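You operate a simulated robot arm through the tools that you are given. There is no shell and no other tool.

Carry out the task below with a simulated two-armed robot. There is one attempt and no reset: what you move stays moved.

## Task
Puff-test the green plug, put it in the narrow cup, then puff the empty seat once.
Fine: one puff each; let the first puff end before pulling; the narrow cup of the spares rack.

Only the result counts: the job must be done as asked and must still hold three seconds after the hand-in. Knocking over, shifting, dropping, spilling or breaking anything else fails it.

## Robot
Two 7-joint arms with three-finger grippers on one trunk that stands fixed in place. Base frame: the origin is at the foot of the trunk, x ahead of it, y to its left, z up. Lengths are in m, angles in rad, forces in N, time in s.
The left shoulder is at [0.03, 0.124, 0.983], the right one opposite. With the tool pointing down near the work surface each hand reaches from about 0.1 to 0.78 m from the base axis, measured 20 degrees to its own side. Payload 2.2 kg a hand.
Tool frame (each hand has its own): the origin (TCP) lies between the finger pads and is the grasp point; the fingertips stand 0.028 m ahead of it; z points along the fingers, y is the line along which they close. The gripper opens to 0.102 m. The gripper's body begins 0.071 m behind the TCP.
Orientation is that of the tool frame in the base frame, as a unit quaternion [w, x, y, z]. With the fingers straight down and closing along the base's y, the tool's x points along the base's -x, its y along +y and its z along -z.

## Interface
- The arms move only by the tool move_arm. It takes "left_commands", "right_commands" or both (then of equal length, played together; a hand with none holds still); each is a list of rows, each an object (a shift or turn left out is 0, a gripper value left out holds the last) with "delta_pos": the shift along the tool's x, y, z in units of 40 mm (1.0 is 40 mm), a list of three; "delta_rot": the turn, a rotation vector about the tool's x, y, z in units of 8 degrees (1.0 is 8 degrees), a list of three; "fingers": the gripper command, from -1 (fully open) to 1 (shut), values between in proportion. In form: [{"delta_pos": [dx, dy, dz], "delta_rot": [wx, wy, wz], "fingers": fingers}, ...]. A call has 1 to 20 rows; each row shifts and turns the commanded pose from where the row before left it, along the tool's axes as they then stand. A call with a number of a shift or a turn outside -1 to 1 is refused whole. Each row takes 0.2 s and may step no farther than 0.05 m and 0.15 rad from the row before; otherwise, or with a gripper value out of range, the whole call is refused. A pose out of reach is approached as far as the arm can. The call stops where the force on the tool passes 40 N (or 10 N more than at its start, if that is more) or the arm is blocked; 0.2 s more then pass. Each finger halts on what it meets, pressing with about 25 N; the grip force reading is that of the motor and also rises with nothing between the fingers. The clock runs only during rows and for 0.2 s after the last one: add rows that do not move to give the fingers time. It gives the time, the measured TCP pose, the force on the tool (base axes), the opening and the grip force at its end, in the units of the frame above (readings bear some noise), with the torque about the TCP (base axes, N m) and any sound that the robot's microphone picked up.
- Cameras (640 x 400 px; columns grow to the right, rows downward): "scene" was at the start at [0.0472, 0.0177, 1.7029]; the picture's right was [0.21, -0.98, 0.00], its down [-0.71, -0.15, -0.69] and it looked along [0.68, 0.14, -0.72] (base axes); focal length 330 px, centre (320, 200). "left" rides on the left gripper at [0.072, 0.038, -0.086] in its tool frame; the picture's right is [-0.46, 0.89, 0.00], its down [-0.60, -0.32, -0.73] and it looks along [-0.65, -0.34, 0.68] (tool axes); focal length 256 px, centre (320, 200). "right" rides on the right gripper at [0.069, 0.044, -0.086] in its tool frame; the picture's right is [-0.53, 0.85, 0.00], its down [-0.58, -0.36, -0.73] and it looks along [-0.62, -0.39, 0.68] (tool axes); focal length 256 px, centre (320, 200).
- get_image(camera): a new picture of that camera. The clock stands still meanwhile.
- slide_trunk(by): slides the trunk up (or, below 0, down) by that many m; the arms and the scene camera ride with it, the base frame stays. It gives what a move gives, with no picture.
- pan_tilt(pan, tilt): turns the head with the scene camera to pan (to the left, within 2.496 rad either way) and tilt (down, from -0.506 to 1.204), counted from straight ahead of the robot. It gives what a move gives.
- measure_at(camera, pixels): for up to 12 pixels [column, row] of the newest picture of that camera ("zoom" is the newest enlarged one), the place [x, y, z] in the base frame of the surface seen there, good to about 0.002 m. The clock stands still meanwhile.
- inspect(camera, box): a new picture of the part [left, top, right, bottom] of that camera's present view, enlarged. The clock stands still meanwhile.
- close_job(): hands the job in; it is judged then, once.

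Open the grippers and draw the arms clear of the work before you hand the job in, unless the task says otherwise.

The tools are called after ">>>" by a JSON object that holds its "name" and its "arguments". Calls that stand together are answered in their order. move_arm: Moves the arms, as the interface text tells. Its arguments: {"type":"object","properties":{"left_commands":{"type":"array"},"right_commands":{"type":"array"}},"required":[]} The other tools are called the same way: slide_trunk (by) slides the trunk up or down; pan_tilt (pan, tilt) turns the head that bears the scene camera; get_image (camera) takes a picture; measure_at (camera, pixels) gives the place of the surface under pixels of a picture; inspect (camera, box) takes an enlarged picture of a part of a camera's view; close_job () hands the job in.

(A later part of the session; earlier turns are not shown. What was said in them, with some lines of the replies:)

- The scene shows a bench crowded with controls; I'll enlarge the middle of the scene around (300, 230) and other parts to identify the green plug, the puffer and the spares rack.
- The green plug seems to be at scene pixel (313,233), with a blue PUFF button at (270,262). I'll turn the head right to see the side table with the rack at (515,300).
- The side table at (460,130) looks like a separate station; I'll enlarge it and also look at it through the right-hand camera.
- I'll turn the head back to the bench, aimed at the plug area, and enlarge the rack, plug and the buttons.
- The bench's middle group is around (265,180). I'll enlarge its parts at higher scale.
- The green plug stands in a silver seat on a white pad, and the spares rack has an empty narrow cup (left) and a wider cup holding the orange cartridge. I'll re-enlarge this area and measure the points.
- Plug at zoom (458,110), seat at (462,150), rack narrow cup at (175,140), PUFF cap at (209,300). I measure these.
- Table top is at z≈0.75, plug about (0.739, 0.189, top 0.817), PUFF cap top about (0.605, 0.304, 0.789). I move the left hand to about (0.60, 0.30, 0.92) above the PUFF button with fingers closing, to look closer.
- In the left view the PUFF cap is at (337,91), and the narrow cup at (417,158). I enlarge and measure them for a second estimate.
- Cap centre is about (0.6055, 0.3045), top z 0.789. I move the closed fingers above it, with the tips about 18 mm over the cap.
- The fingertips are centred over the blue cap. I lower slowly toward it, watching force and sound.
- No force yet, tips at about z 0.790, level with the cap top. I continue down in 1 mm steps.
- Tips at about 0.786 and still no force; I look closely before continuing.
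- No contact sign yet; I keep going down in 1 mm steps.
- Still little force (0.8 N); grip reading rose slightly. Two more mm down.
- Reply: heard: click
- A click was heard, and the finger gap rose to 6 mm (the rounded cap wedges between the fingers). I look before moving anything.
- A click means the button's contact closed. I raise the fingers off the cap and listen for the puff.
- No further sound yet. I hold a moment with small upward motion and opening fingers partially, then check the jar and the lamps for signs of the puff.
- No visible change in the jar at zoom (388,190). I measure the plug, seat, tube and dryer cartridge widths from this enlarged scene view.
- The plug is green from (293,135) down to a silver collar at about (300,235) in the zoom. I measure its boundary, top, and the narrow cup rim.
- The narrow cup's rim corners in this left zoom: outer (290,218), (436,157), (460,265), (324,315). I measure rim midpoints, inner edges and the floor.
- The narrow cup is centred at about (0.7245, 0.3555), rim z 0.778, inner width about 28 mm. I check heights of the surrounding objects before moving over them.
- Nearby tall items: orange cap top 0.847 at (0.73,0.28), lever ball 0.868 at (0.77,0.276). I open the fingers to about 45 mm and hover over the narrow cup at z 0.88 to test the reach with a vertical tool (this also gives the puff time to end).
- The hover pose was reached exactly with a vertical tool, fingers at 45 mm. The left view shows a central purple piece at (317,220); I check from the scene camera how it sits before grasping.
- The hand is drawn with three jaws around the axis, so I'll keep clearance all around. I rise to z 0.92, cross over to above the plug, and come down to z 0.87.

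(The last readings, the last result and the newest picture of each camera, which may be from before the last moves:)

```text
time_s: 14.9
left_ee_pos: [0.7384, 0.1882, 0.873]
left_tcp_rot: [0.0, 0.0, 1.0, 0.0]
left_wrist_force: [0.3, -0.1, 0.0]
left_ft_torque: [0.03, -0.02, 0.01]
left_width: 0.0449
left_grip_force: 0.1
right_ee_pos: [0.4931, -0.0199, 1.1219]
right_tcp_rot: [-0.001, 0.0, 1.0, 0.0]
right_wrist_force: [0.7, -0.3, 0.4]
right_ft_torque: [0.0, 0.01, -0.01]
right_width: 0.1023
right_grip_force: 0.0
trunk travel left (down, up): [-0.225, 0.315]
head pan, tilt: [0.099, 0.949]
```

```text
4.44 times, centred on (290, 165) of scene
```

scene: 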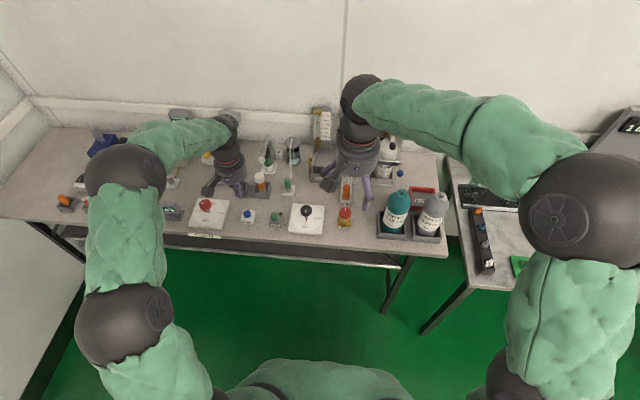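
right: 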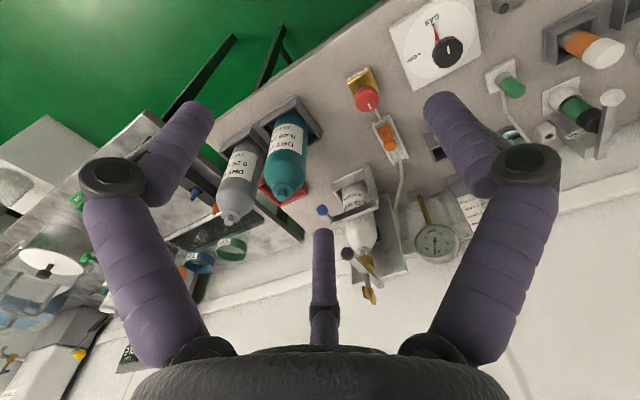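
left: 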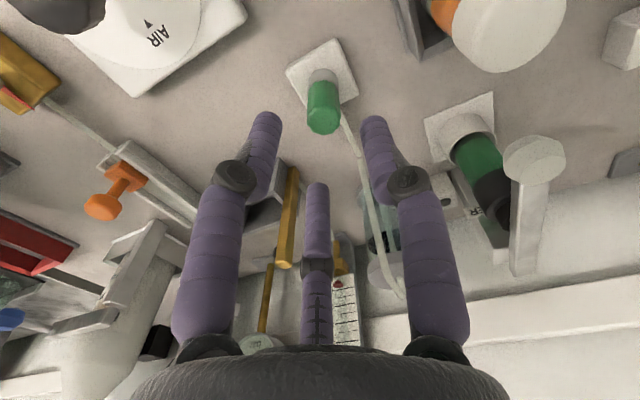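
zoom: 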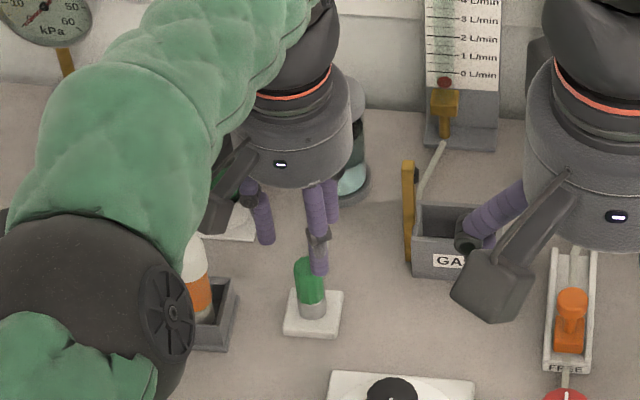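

The plug is between the jaws' tips, its top at left-image (323,122). I measure it from this camera, and check the elbow height in the scene zoom.

>>> {"name": "measure_at", "arguments": {"camera": "left", "pixels": [[323, 122], [323, 112], [323, 130], [310, 122], [336, 122], [308, 100], [337, 98], [322, 85], [321, 74]]}}

>>> {"name": "measure_at", "arguments": {"camera": "zoom", "pixels": [[100, 300], [160, 320], [180, 210], [200, 200], [120, 200]]}}

>>> {"name": "inspect", "arguments": {"camera": "left", "box": [270, 30, 380, 150]}}

```text
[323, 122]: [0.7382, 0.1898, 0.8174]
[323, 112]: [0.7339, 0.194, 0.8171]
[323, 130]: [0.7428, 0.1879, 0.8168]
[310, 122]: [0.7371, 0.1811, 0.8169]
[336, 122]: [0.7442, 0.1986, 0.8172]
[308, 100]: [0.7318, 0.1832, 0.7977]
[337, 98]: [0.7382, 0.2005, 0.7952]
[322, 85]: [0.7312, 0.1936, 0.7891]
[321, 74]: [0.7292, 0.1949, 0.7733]
```

```text
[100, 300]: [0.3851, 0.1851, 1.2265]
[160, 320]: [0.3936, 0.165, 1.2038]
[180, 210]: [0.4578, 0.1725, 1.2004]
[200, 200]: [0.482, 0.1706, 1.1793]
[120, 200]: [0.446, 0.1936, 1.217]
```

```text
3.33 times, centred on (325, 90) of left
```

zoom: 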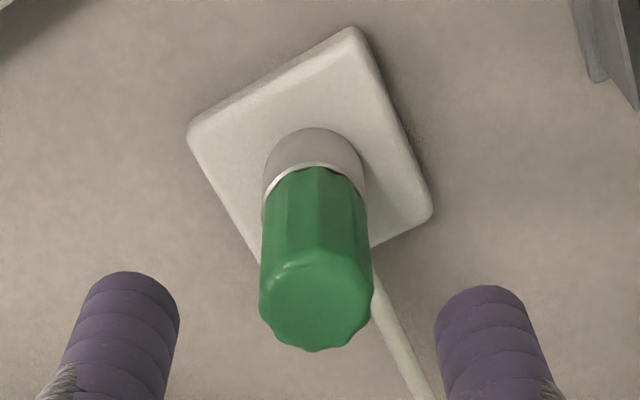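

Plug axis is at about (0.738, 0.190), top z 0.817; the hand is centred on it. I lower to TCP z 0.812 (tips just above the silver collar at 0.782), fingers open.

>>> {"name": "move_arm", "arguments": {"left_commands": [{"delta_pos": [-0.0125, 0, 0.4], "fingers": 0.12}, {"delta_pos": [-0.0125, 0, 0.4], "fingers": 0.12}, {"delta_pos": [0, 0, 0.4], "fingers": 0.12}, {"delta_pos": [0, 0, 0.3], "fingers": 0.12}, {"fingers": 0.12}]}}

>>> {"name": "get_image", "arguments": {"camera": "left"}}

>>> {"name": "inspect", "arguments": {"camera": "scene", "box": [260, 140, 320, 210]}}

```text
time_s: 16.1
left_ee_pos: [0.7393, 0.1881, 0.8123]
left_tcp_rot: [-0.001, -0.001, 1.0, -0.001]
left_wrist_force: [0.1, 0.1, 0.7]
left_ft_torque: [0.01, 0.01, -0.01]
left_width: 0.0448
left_grip_force: 0.2
right_ee_pos: [0.4942, -0.0204, 1.1238]
right_tcp_rot: [0.0, -0.001, 1.0, 0.0]
right_wrist_force: [0.3, 0.1, -0.1]
right_ft_torque: [-0.01, -0.03, -0.02]
right_width: 0.1021
right_grip_force: 0.0
trunk travel left (down, up): [-0.225, 0.315]
head pan, tilt: [0.099, 0.949]
```

```text
taken
```

left: 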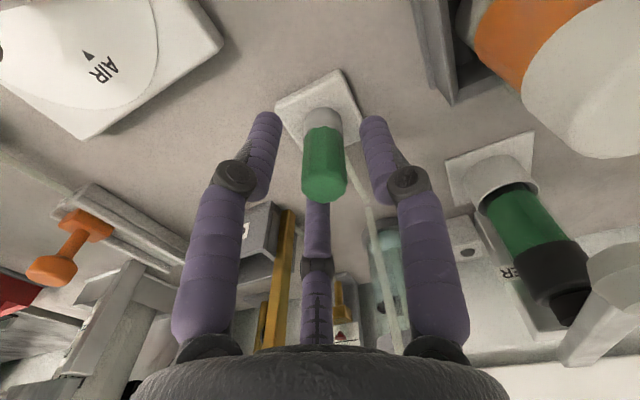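

```text
5.71 times, centred on (290, 175) of scene
```

zoom: 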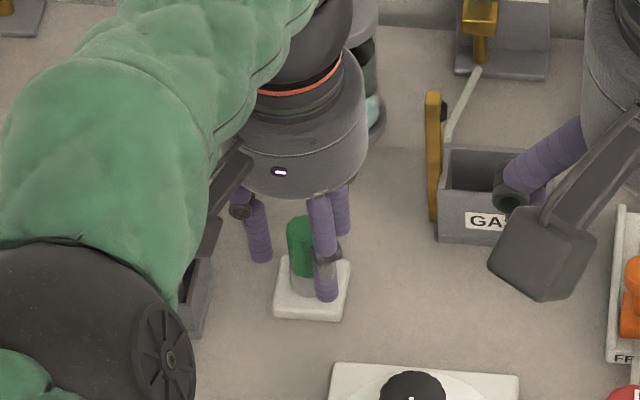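

The plug is centred among the jaws, nothing touched, about 7 s since the click. I wait one more second, then close on the plug.

>>> {"name": "move_arm", "arguments": {"left_commands": [{"fingers": 0.12}, {"fingers": 0.12}, {"fingers": 0.12}, {"fingers": 0.12}, {"fingers": 0.12}, {"fingers": 0.4}, {"fingers": 0.6}, {"fingers": 1}, {"fingers": 1}, {"fingers": 1}]}}

>>> {"name": "get_image", "arguments": {"camera": "left"}}

```text
time_s: 18.3
left_ee_pos: [0.7391, 0.1891, 0.8112]
left_tcp_rot: [0.0, 0.0, 1.0, 0.0]
left_wrist_force: [4.7, 5.4, -0.2]
left_ft_torque: [0.22, -0.14, 0.04]
left_width: 0.02
left_grip_force: 24.9
right_ee_pos: [0.4946, -0.0207, 1.1234]
right_tcp_rot: [0.0, -0.002, 1.0, 0.0]
right_wrist_force: [-0.3, -0.6, 0.3]
right_ft_torque: [-0.01, 0.01, -0.02]
right_width: 0.1019
right_grip_force: 0.0
trunk travel left (down, up): [-0.225, 0.315]
head pan, tilt: [0.099, 0.949]
```

```text
taken
```

left: 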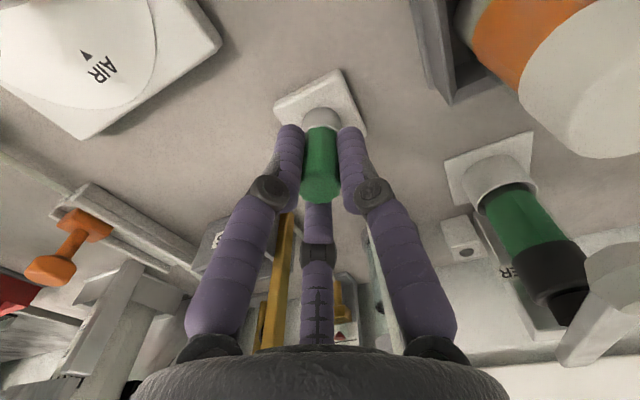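

The fingers hold the plug (gap 20 mm, 25 N) with a small side load of about 5 N in +x, +y. I ease the hand 0.7 mm that way before pulling.

>>> {"name": "move_arm", "arguments": {"left_commands": [{"delta_pos": [-0.018, 0.018, 0], "fingers": 1}, {"fingers": 1}]}}

```text
time_s: 18.9
left_ee_pos: [0.74, 0.189, 0.8123]
left_tcp_rot: [0.0, 0.001, 1.0, -0.001]
left_wrist_force: [1.5, 4.2, 3.1]
left_ft_torque: [0.16, -0.03, -0.01]
left_width: 0.0201
left_grip_force: 25.2
right_ee_pos: [0.4938, -0.0205, 1.1237]
right_tcp_rot: [0.0, -0.001, 1.0, 0.0]
right_wrist_force: [0.0, 0.4, -0.5]
right_ft_torque: [-0.06, -0.03, 0.01]
right_width: 0.102
right_grip_force: 0.0
trunk travel left (down, up): [-0.225, 0.315]
head pan, tilt: [0.099, 0.949]
```

Side load eased. Now I pull straight up slowly, 2 mm per row.

>>> {"name": "move_arm", "arguments": {"left_commands": [{"delta_pos": [0, 0.012, -0.05], "fingers": 1}, {"delta_pos": [0, 0, -0.05], "fingers": 1}, {"delta_pos": [0, 0, -0.05], "fingers": 1}, {"delta_pos": [0, 0, -0.05], "fingers": 1}, {"delta_pos": [0, 0, -0.05], "fingers": 1}]}}

>>> {"name": "get_image", "arguments": {"camera": "left"}}

```text
time_s: 20.1
left_ee_pos: [0.7384, 0.19, 0.8225]
left_tcp_rot: [0.0, 0.001, 1.0, 0.0]
left_wrist_force: [0.7, -0.2, 0.1]
left_ft_torque: [0.0, 0.02, 0.02]
left_width: 0.0201
left_grip_force: 24.3
right_ee_pos: [0.4933, -0.0198, 1.1218]
right_tcp_rot: [0.0, -0.001, 1.0, 0.0]
right_wrist_force: [0.2, 0.3, -0.2]
right_ft_torque: [0.0, 0.01, -0.03]
right_width: 0.1021
right_grip_force: 0.0
trunk travel left (down, up): [-0.225, 0.315]
head pan, tilt: [0.099, 0.949]
```

```text
taken
```

left: 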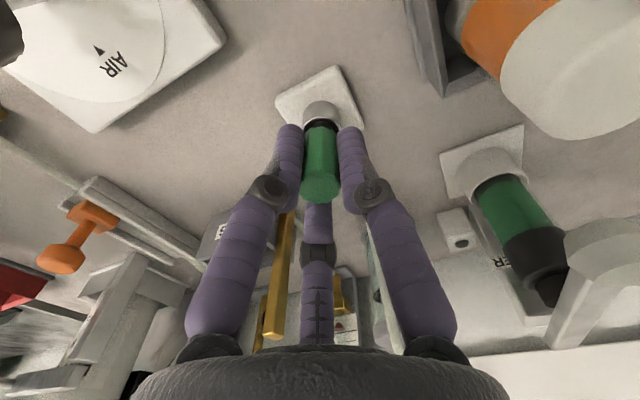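

The plug is rising with the hand (dark stem visible at (320,122)), no force. I lift further in gentle steps to z≈0.88.

>>> {"name": "move_arm", "arguments": {"left_commands": [{"delta_pos": [0, 0, -0.15], "fingers": 1}, {"delta_pos": [0, 0, -0.25], "fingers": 1}, {"delta_pos": [0, 0, -0.35], "fingers": 1}, {"delta_pos": [0, 0, -0.4], "fingers": 1}, {"delta_pos": [0, 0, -0.4], "fingers": 1}, {"fingers": 1}]}}

>>> {"name": "get_image", "arguments": {"camera": "left"}}

>>> {"name": "inspect", "arguments": {"camera": "scene", "box": [250, 130, 330, 210]}}

```text
time_s: 21.5
left_ee_pos: [0.7374, 0.1916, 0.8847]
left_tcp_rot: [-0.001, 0.001, 1.0, 0.0]
left_wrist_force: [0.9, 0.6, 0.1]
left_ft_torque: [0.02, -0.03, -0.02]
left_width: 0.0199
left_grip_force: 25.2
right_ee_pos: [0.4944, -0.0204, 1.1225]
right_tcp_rot: [0.0, 0.0, 1.0, -0.001]
right_wrist_force: [-0.5, -0.8, -0.3]
right_ft_torque: [-0.02, -0.01, 0.01]
right_width: 0.102
right_grip_force: 0.0
trunk travel left (down, up): [-0.225, 0.315]
head pan, tilt: [0.099, 0.949]
```

```text
taken
```

left: 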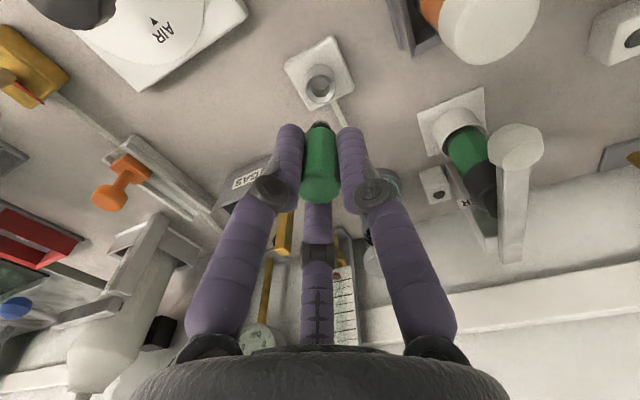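

```text
5.00 times, centred on (290, 170) of scene
```

zoom: 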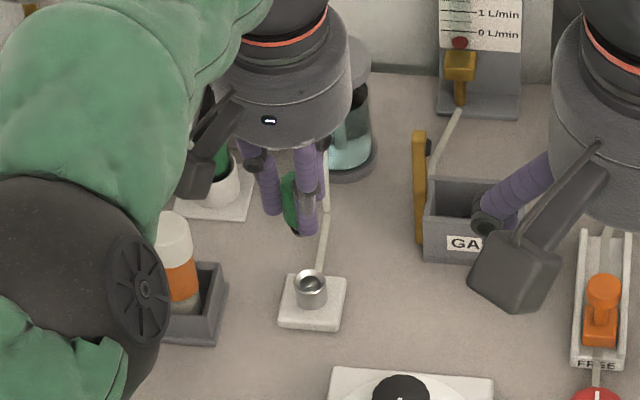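

The plug is out and the seat at scene zoom (310,290) is empty. I look closely at the stem to learn its length.

>>> {"name": "inspect", "arguments": {"camera": "left", "box": [280, 90, 360, 220]}}

>>> {"name": "measure_at", "arguments": {"camera": "left", "pixels": [[320, 122], [320, 127], [320, 135], [320, 180], [320, 190], [320, 83], [328, 88], [312, 85]]}}

```text
3.08 times, centred on (320, 155) of left
```

zoom: 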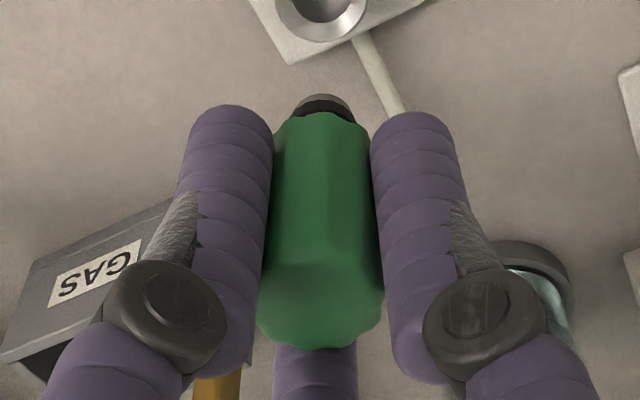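

```text
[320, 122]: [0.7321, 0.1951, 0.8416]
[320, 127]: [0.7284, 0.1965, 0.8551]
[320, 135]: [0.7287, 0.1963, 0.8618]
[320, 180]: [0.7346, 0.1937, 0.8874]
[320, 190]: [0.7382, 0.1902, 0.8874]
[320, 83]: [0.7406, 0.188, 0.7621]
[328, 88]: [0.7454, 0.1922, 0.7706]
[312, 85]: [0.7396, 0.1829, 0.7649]
```

The stem ends at about z 0.840, i.e. 14 mm below the green body. I raise to z 0.93 and carry the plug over the orange cartridge to above the narrow cup centre (0.7245, 0.3555).

>>> {"name": "move_arm", "arguments": {"left_commands": [{"delta_pos": [0, 0, -0.57], "fingers": 1}, {"delta_pos": [0, 0, -0.57], "fingers": 1}, {"delta_pos": [0.056, 0.687, 0], "fingers": 1}, {"delta_pos": [0.056, 0.687, 0], "fingers": 1}, {"delta_pos": [0.056, 0.687, 0], "fingers": 1}, {"delta_pos": [0.056, 0.687, 0], "fingers": 1}, {"delta_pos": [0.056, 0.687, 0], "fingers": 1}, {"delta_pos": [0.056, 0.687, 0], "fingers": 1}, {"fingers": 1}, {"fingers": 1}]}}

>>> {"name": "get_image", "arguments": {"camera": "left"}}

>>> {"name": "inspect", "arguments": {"camera": "scene", "box": [200, 130, 320, 210]}}

```text
time_s: 23.7
left_ee_pos: [0.7248, 0.3528, 0.9306]
left_tcp_rot: [0.0, 0.0, 1.0, 0.0]
left_wrist_force: [-0.2, 0.1, -1.2]
left_ft_torque: [0.02, 0.01, 0.03]
left_width: 0.02
left_grip_force: 25.1
right_ee_pos: [0.4937, -0.0199, 1.1233]
right_tcp_rot: [0.0, -0.001, 1.0, 0.001]
right_wrist_force: [0.8, 0.8, -0.5]
right_ft_torque: [0.01, 0.04, 0.02]
right_width: 0.1021
right_grip_force: 0.0
trunk travel left (down, up): [-0.225, 0.315]
head pan, tilt: [0.099, 0.949]
```

```text
taken
```

left: 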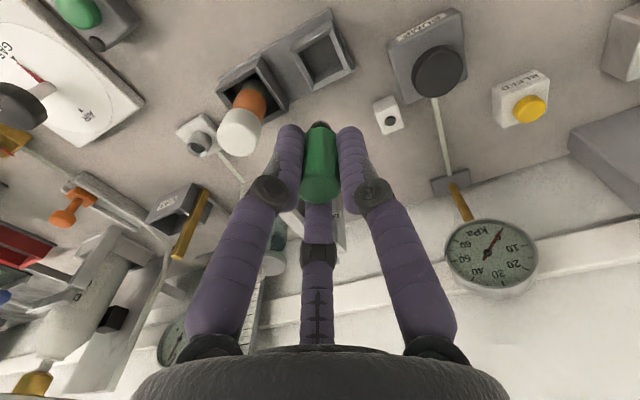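

```text
5.00 times, centred on (260, 170) of scene
```

zoom: 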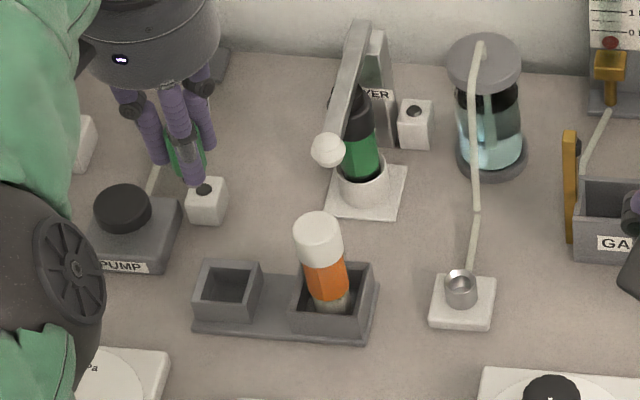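

The cup is visible at left-image (325,50). I enlarge it to re-measure its rim and floor from above.

>>> {"name": "inspect", "arguments": {"camera": "left", "box": [280, 0, 370, 100]}}

```text
4.00 times, centred on (325, 50) of left
```

zoom: 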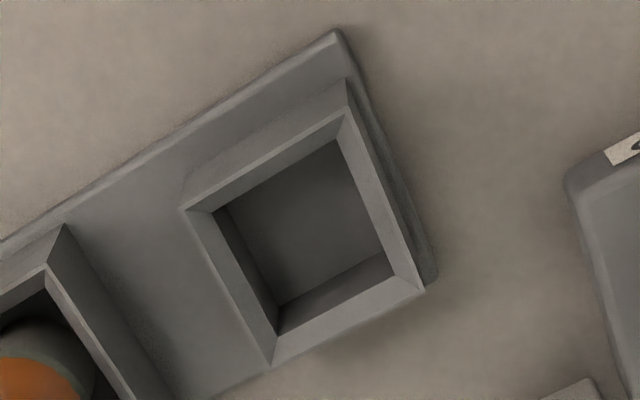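

Now the rim and floor are clear. I measure outer rim corners (187,208), (346,112), (420,288), (270,360), inner ones, and the floor around (300,210).

>>> {"name": "measure_at", "arguments": {"camera": "zoom", "pixels": [[190, 208], [345, 116], [418, 286], [271, 358], [216, 210], [334, 141], [390, 278], [279, 330], [300, 210], [330, 240], [280, 180], [320, 200]]}}

>>> {"name": "measure_at", "arguments": {"camera": "left", "pixels": [[319, 123], [319, 127], [319, 133], [320, 178], [320, 190]]}}

```text
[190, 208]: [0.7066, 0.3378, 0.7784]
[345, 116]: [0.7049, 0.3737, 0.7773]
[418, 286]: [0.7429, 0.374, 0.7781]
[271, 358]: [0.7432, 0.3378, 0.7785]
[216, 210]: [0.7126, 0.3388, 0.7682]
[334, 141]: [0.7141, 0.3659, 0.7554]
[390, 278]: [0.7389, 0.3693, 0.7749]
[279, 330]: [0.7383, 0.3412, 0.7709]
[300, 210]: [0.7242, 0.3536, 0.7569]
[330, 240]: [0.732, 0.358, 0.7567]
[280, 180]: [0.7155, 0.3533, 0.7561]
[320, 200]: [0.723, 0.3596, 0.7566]
```

```text
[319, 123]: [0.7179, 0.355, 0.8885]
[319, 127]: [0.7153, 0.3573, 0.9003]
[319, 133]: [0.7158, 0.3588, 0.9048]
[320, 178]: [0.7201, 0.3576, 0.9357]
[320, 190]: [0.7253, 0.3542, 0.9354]
```

Cup centre (0.7245, 0.3558), floor 0.7566, rim 0.778; the hand is over it within 1 mm. I lower until the fingertips are just above the rim (TCP z 0.8095), the stem then being inside the cup.

>>> {"name": "move_arm", "arguments": {"left_commands": [{"delta_pos": [0.02, 0.005, 0.5], "fingers": 1}, {"delta_pos": [0, 0, 0.5], "fingers": 1}, {"delta_pos": [0, 0, 0.5], "fingers": 1}, {"delta_pos": [0, 0, 0.5], "fingers": 1}, {"delta_pos": [0, 0, 0.5], "fingers": 1}, {"fingers": 1}]}}

>>> {"name": "get_image", "arguments": {"camera": "left"}}

>>> {"name": "inspect", "arguments": {"camera": "scene", "box": [205, 150, 285, 210]}}

```text
time_s: 25.1
left_ee_pos: [0.7241, 0.3549, 0.8293]
left_tcp_rot: [0.001, 0.0, 1.0, 0.001]
left_wrist_force: [0.0, 0.0, -0.2]
left_ft_torque: [0.0, 0.01, -0.01]
left_width: 0.0201
left_grip_force: 25.5
right_ee_pos: [0.4935, -0.0204, 1.1232]
right_tcp_rot: [0.0, 0.0, 1.0, 0.0]
right_wrist_force: [-0.1, 0.0, 0.7]
right_ft_torque: [0.02, 0.0, 0.04]
right_width: 0.1017
right_grip_force: 0.1
trunk travel left (down, up): [-0.225, 0.315]
head pan, tilt: [0.099, 0.949]
```

```text
taken
```

left: 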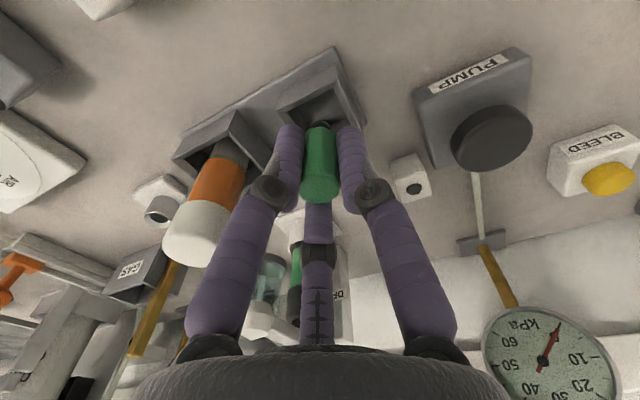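

```text
6.67 times, centred on (245, 180) of scene
```

zoom: 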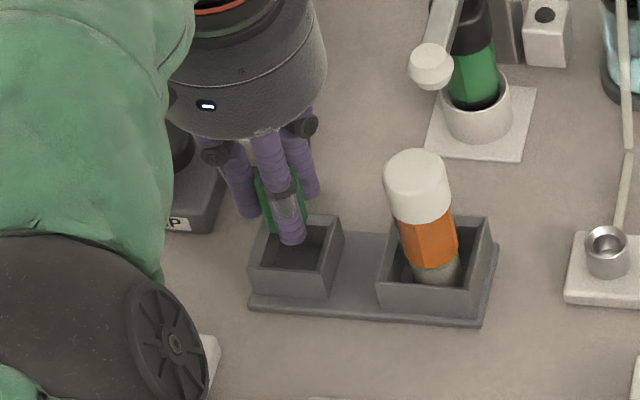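

Aligned over the cup. I lower the last 20 mm slowly.

>>> {"name": "move_arm", "arguments": {"left_commands": [{"delta_pos": [0, 0, 0.2], "fingers": 1}, {"delta_pos": [0, 0, 0.2], "fingers": 1}, {"delta_pos": [0, 0, 0.06], "fingers": 1}, {"delta_pos": [0, 0, 0.05], "fingers": 1}, {"fingers": 1}]}}

>>> {"name": "inspect", "arguments": {"camera": "left", "box": [260, 50, 380, 220]}}

>>> {"name": "inspect", "arguments": {"camera": "scene", "box": [215, 160, 275, 205]}}

```text
time_s: 26.3
left_ee_pos: [0.7254, 0.3556, 0.8098]
left_tcp_rot: [0.001, 0.0, 1.0, 0.0]
left_wrist_force: [-0.7, 0.3, -1.1]
left_ft_torque: [0.0, 0.0, -0.05]
left_width: 0.0197
left_grip_force: 25.4
right_ee_pos: [0.4934, -0.0193, 1.1221]
right_tcp_rot: [0.0, 0.001, 1.0, 0.0]
right_wrist_force: [0.1, 0.8, -0.2]
right_ft_torque: [-0.01, 0.0, 0.0]
right_width: 0.102
right_grip_force: 0.1
trunk travel left (down, up): [-0.225, 0.315]
head pan, tilt: [0.099, 0.949]
```

```text
2.35 times, centred on (320, 135) of left
```

zoom: 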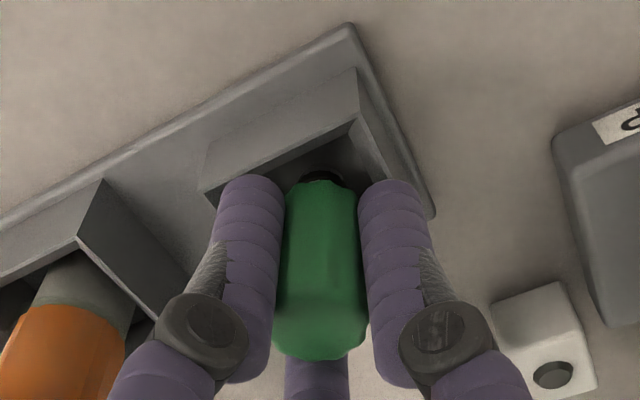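

```text
8.89 times, centred on (245, 182) of scene
```

zoom: 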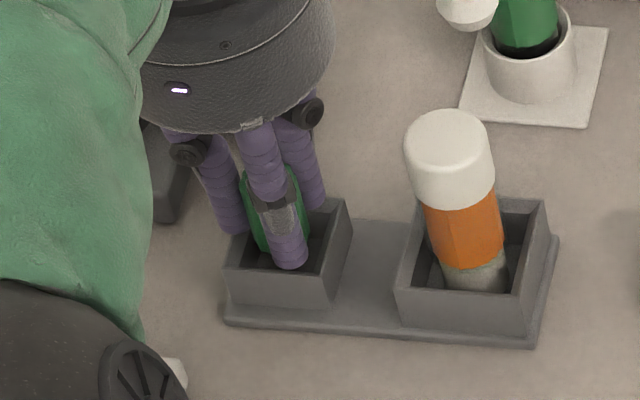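

The stem is inside the cup, tips just above the rim. I open just slightly (to ~22 mm) so the plug slides down between the fingers, then open to 36 mm.

>>> {"name": "move_arm", "arguments": {"left_commands": [{"fingers": 0.57}, {"fingers": 0.57}, {"fingers": 0.5}, {"fingers": 0.4}, {"fingers": 0.3}, {"fingers": 0.3}]}}

>>> {"name": "inspect", "arguments": {"camera": "left", "box": [260, 50, 380, 220]}}

>>> {"name": "inspect", "arguments": {"camera": "scene", "box": [215, 160, 275, 205]}}

```text
time_s: 27.7
left_ee_pos: [0.725, 0.3556, 0.8101]
left_tcp_rot: [0.001, 0.0, 1.0, 0.0]
left_wrist_force: [-0.6, -1.2, -0.1]
left_ft_torque: [-0.02, 0.02, 0.01]
left_width: 0.0357
left_grip_force: 0.0
right_ee_pos: [0.4939, -0.0194, 1.1224]
right_tcp_rot: [0.0, -0.001, 1.0, 0.0]
right_wrist_force: [-0.5, 0.1, 0.2]
right_ft_torque: [0.01, -0.02, 0.0]
right_width: 0.1021
right_grip_force: 0.0
trunk travel left (down, up): [-0.225, 0.315]
head pan, tilt: [0.099, 0.949]
```

```text
2.35 times, centred on (320, 135) of left
```

zoom: 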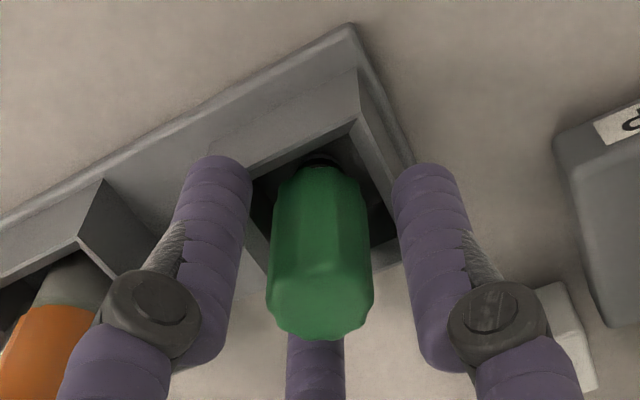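

```text
8.89 times, centred on (245, 182) of scene
```

zoom: 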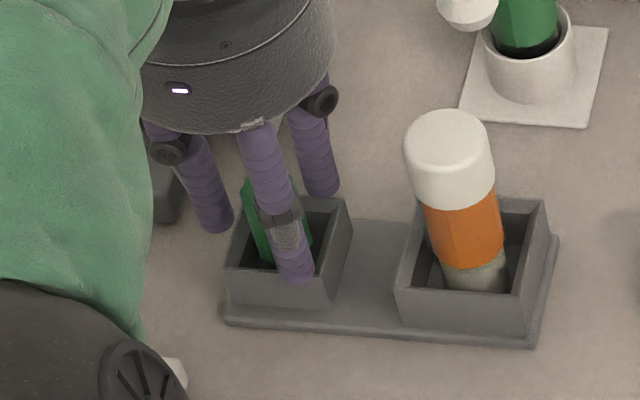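

The plug sits in the cup, free of the fingers. I open a bit more and rise straight up to check it.

>>> {"name": "move_arm", "arguments": {"left_commands": [{"fingers": 0.12}, {"delta_pos": [0, 0, -0.3], "fingers": 0.12}, {"delta_pos": [0, 0, -0.5], "fingers": 0.12}, {"delta_pos": [0, 0, -0.7], "fingers": 0.12}, {"delta_pos": [0, 0, -0.7], "fingers": 0.12}, {"delta_pos": [0, 0, -0.7], "fingers": 0.12}, {"fingers": 0.12}]}}

>>> {"name": "get_image", "arguments": {"camera": "left"}}

>>> {"name": "inspect", "arguments": {"camera": "scene", "box": [215, 150, 305, 215]}}

```text
time_s: 29.3
left_ee_pos: [0.7273, 0.3553, 0.9235]
left_tcp_rot: [0.0, 0.0, 1.0, -0.001]
left_wrist_force: [0.0, -0.1, -0.3]
left_ft_torque: [0.02, 0.04, 0.02]
left_width: 0.0447
left_grip_force: 0.1
right_ee_pos: [0.4941, -0.0203, 1.123]
right_tcp_rot: [0.0, -0.001, 1.0, -0.001]
right_wrist_force: [0.4, -0.1, 0.7]
right_ft_torque: [0.0, 0.0, 0.01]
right_width: 0.1018
right_grip_force: 0.0
trunk travel left (down, up): [-0.225, 0.315]
head pan, tilt: [0.099, 0.949]
```

```text
taken
```

left: 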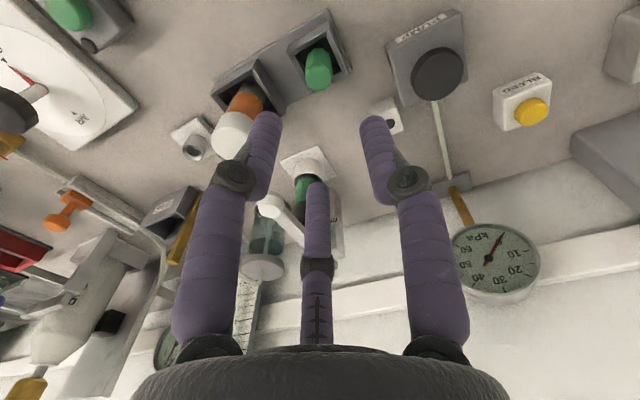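

```text
6.15 times, centred on (260, 182) of scene
```

zoom: 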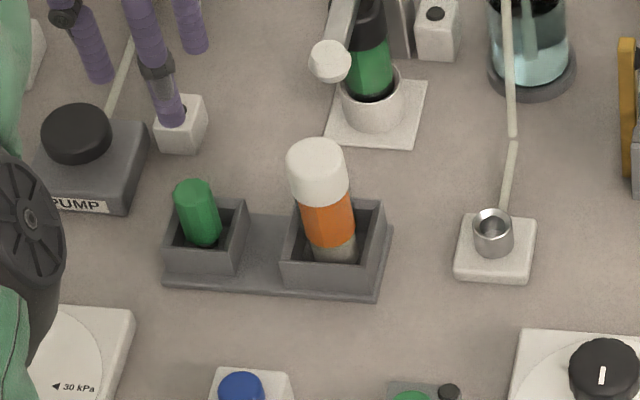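

The green plug stands in the narrow cup at scene zoom (200,213), and the seat at (493,232) is empty. I now move back to above the PUFF button, closing the fingers.

>>> {"name": "move_arm", "arguments": {"left_commands": [{"delta_pos": [0.595, -0.256, 0], "fingers": 0.12}, {"delta_pos": [0.595, -0.256, 0], "fingers": 1}, {"delta_pos": [0.595, -0.256, 0], "fingers": 1}, {"delta_pos": [0.595, -0.256, 0], "fingers": 1}, {"delta_pos": [0.595, -0.256, 0], "fingers": 1}, {"delta_pos": [0, 0, 0.57], "fingers": 1}, {"delta_pos": [0, 0, 0.57], "fingers": 1}, {"delta_pos": [0, 0, 0.57], "fingers": 1}, {"delta_pos": [0, 0, 0.57], "fingers": 1}, {"fingers": 1}]}}

>>> {"name": "inspect", "arguments": {"camera": "left", "box": [260, 80, 380, 190]}}

>>> {"name": "inspect", "arguments": {"camera": "scene", "box": [215, 150, 305, 225]}}

```text
time_s: 31.5
left_ee_pos: [0.6049, 0.3035, 0.8347]
left_tcp_rot: [0.0, 0.0, 1.0, 0.0]
left_wrist_force: [-0.1, 0.3, -0.5]
left_ft_torque: [0.05, 0.01, 0.0]
left_width: 0.0021
left_grip_force: 24.8
right_ee_pos: [0.4947, -0.0214, 1.123]
right_tcp_rot: [0.0, -0.001, 1.0, 0.0]
right_wrist_force: [0.1, -0.5, -0.3]
right_ft_torque: [-0.01, -0.04, 0.04]
right_width: 0.1022
right_grip_force: 0.1
trunk travel left (down, up): [-0.225, 0.315]
head pan, tilt: [0.099, 0.949]
```

```text
3.64 times, centred on (320, 135) of left
```

zoom: 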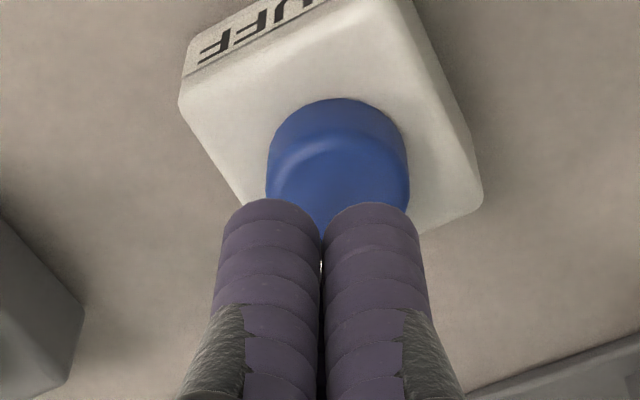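

```text
5.33 times, centred on (260, 188) of scene
```

zoom: 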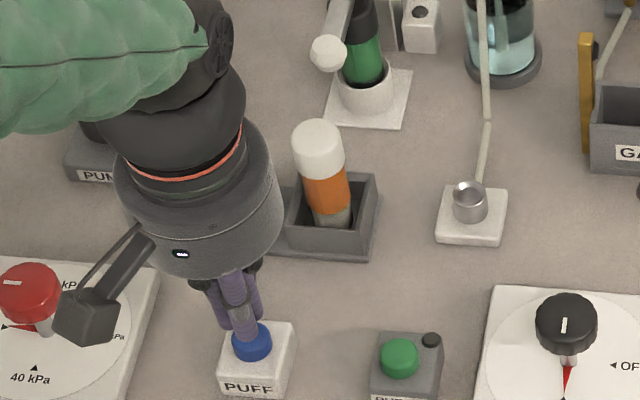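

Fingers are centred above the cap again. I press down in one smooth approach to the same depth that clicked before (commanded z 0.8103).

>>> {"name": "move_arm", "arguments": {"left_commands": [{"delta_pos": [0, 0.022, 0.1], "fingers": 1}, {"delta_pos": [0, 0, 0.1], "fingers": 1}, {"delta_pos": [0, 0, 0.1], "fingers": 1}, {"delta_pos": [0, 0, 0.1], "fingers": 1}, {"delta_pos": [0, 0, 0.05], "fingers": 1}, {"delta_pos": [0, 0, 0.05], "fingers": 1}, {"delta_pos": [0, 0, 0.05], "fingers": 1}, {"delta_pos": [0, 0, 0.025], "fingers": 1}, {"delta_pos": [0, 0, 0.025], "fingers": 1}]}}

>>> {"name": "inspect", "arguments": {"camera": "scene", "box": [230, 120, 330, 200]}}

```text
time_s: 33.5
left_ee_pos: [0.6052, 0.3049, 0.8109]
left_tcp_rot: [0.0, 0.0, 1.0, 0.0]
left_wrist_force: [-0.5, -1.4, 2.7]
left_ft_torque: [-0.03, 0.0, 0.02]
left_width: 0.0021
left_grip_force: 24.5
right_ee_pos: [0.4935, -0.0197, 1.123]
right_tcp_rot: [-0.001, 0.0, 1.0, 0.0]
right_wrist_force: [-0.2, 0.2, -0.2]
right_ft_torque: [0.0, -0.01, 0.04]
right_width: 0.102
right_grip_force: 0.0
trunk travel left (down, up): [-0.225, 0.315]
head pan, tilt: [0.099, 0.949]
heard: click
```

```text
5.00 times, centred on (280, 160) of scene
```

zoom: 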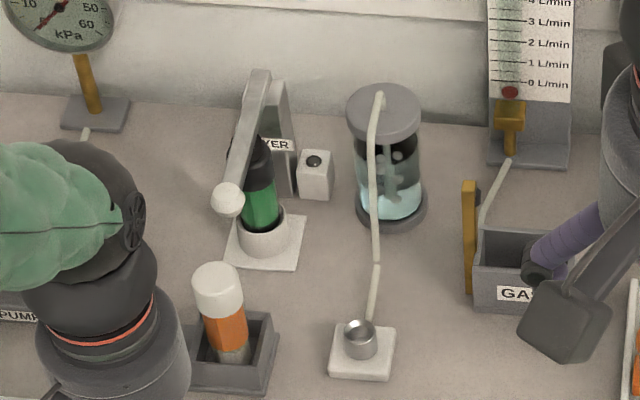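

Click heard, and bubbles now show in the jar at zoom (390,175): the puff is running through the empty seat. I raise the fingers straight off the button.

>>> {"name": "move_arm", "arguments": {"left_commands": [{"delta_pos": [0, 0, -0.25], "fingers": 1}, {"delta_pos": [0, 0, -0.35], "fingers": 1}, {"delta_pos": [0, 0, -0.6], "fingers": 1}, {"delta_pos": [0, 0, -0.8], "fingers": 1}, {"delta_pos": [0, 0, -0.8], "fingers": 1}]}}

>>> {"name": "inspect", "arguments": {"camera": "scene", "box": [230, 120, 330, 200]}}

```text
time_s: 34.7
left_ee_pos: [0.6053, 0.306, 0.9235]
left_tcp_rot: [0.0, 0.0, 1.0, 0.0]
left_wrist_force: [-0.2, -0.7, 0.1]
left_ft_torque: [0.0, -0.03, -0.01]
left_width: 0.0021
left_grip_force: 25.2
right_ee_pos: [0.494, -0.0204, 1.1238]
right_tcp_rot: [0.0, 0.0, 1.0, 0.0]
right_wrist_force: [0.7, 0.3, -0.2]
right_ft_torque: [0.01, -0.03, 0.0]
right_width: 0.102
right_grip_force: 0.1
trunk travel left (down, up): [-0.225, 0.315]
head pan, tilt: [0.099, 0.949]
```

```text
5.00 times, centred on (280, 160) of scene
```

zoom: 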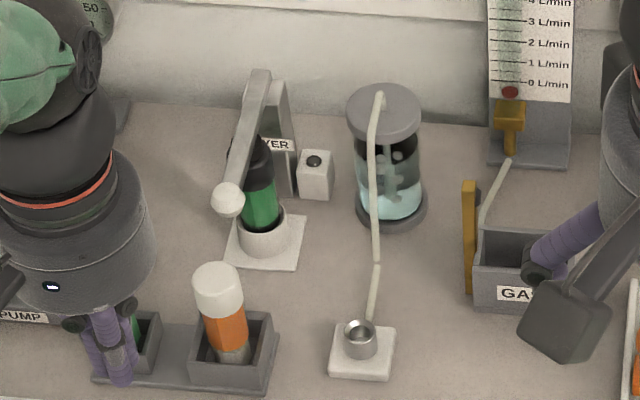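

Bubbles still visible as the puff runs out. I open the gripper and return the left arm up to its starting place clear of the bench.

>>> {"name": "move_arm", "arguments": {"left_commands": [{"delta_pos": [0, 0, -0.8], "fingers": 1}, {"delta_pos": [0.208, 0.361, -0.64], "fingers": -0.5}, {"delta_pos": [0.208, 0.361, -0.64], "fingers": -1}, {"delta_pos": [0.208, 0.361, -0.64], "fingers": -1}, {"delta_pos": [0.208, 0.361, -0.64], "fingers": -1}, {"delta_pos": [0.208, 0.361, -0.64], "fingers": -1}, {"delta_pos": [0.208, 0.361, -0.64], "fingers": -1}, {"delta_pos": [0.208, 0.361, -0.5], "fingers": -1}, {"delta_pos": [0.208, 0.361, 0], "fingers": -1}, {"fingers": -1}, {"fingers": -1}, {"fingers": -1}, {"fingers": -1}, {"fingers": -1}, {"fingers": -1}, {"fingers": -1}]}}

>>> {"name": "inspect", "arguments": {"camera": "scene", "box": [215, 130, 325, 225]}}

>>> {"name": "get_image", "arguments": {"camera": "scene"}}

```text
time_s: 38.1
left_ee_pos: [0.5392, 0.4195, 1.1282]
left_tcp_rot: [0.0, 0.001, 1.0, 0.001]
left_wrist_force: [-0.8, 0.0, -0.1]
left_ft_torque: [-0.03, 0.03, -0.03]
left_width: 0.102
left_grip_force: 0.1
right_ee_pos: [0.4938, -0.0205, 1.122]
right_tcp_rot: [0.0, -0.001, 1.0, 0.0]
right_wrist_force: [0.4, 0.7, 0.9]
right_ft_torque: [0.01, -0.01, 0.03]
right_width: 0.1021
right_grip_force: 0.1
trunk travel left (down, up): [-0.225, 0.315]
head pan, tilt: [0.099, 0.949]
```

```text
4.21 times, centred on (270, 178) of scene
```

zoom: 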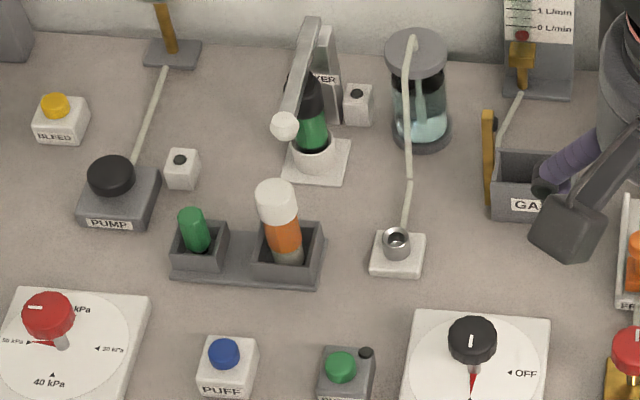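

```text
taken
```

scene: 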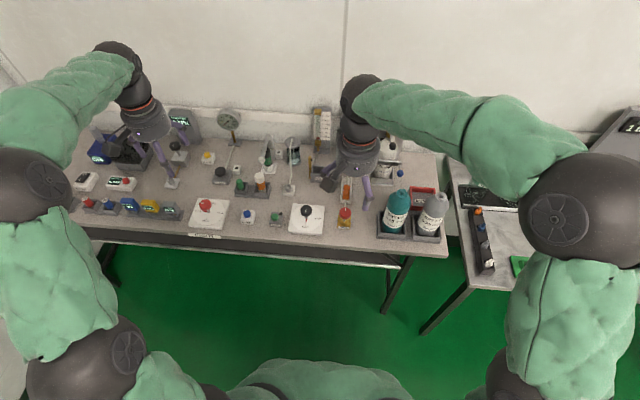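

The puff has ended (jar calm at zoom (420,110)), the plug stands in the narrow cup at (194,232), the seat is empty, nothing else moved, and both hands are open and clear. I hand the job in.

>>> {"name": "close_job", "arguments": {}}

```text
The job is handed in.
```

The green plug was puff-tested once in its seat and now stands in the narrow cup of the spares rack. The empty seat was then puffed once, and the job is handed in.

- **First puff:** the PUFF button clicked once with the plug seated. No bubbles showed in the jar. The only sign of this puff was the click. I waited about 9 seconds after it before gripping and pulling the plug.
- **Plug move:** it came out cleanly. I let it slide the last centimetre or so between the fingers into the cup, because the fingertips would not fit below the rim. It leans very slightly but stands inside the cup.
- **Second puff:** the button clicked once more and bubbles showed in the jar. The jar was calm again before I handed in.

In the last pictures nothing else on the bench had moved. Both grippers are open and the arms are clear of the work.
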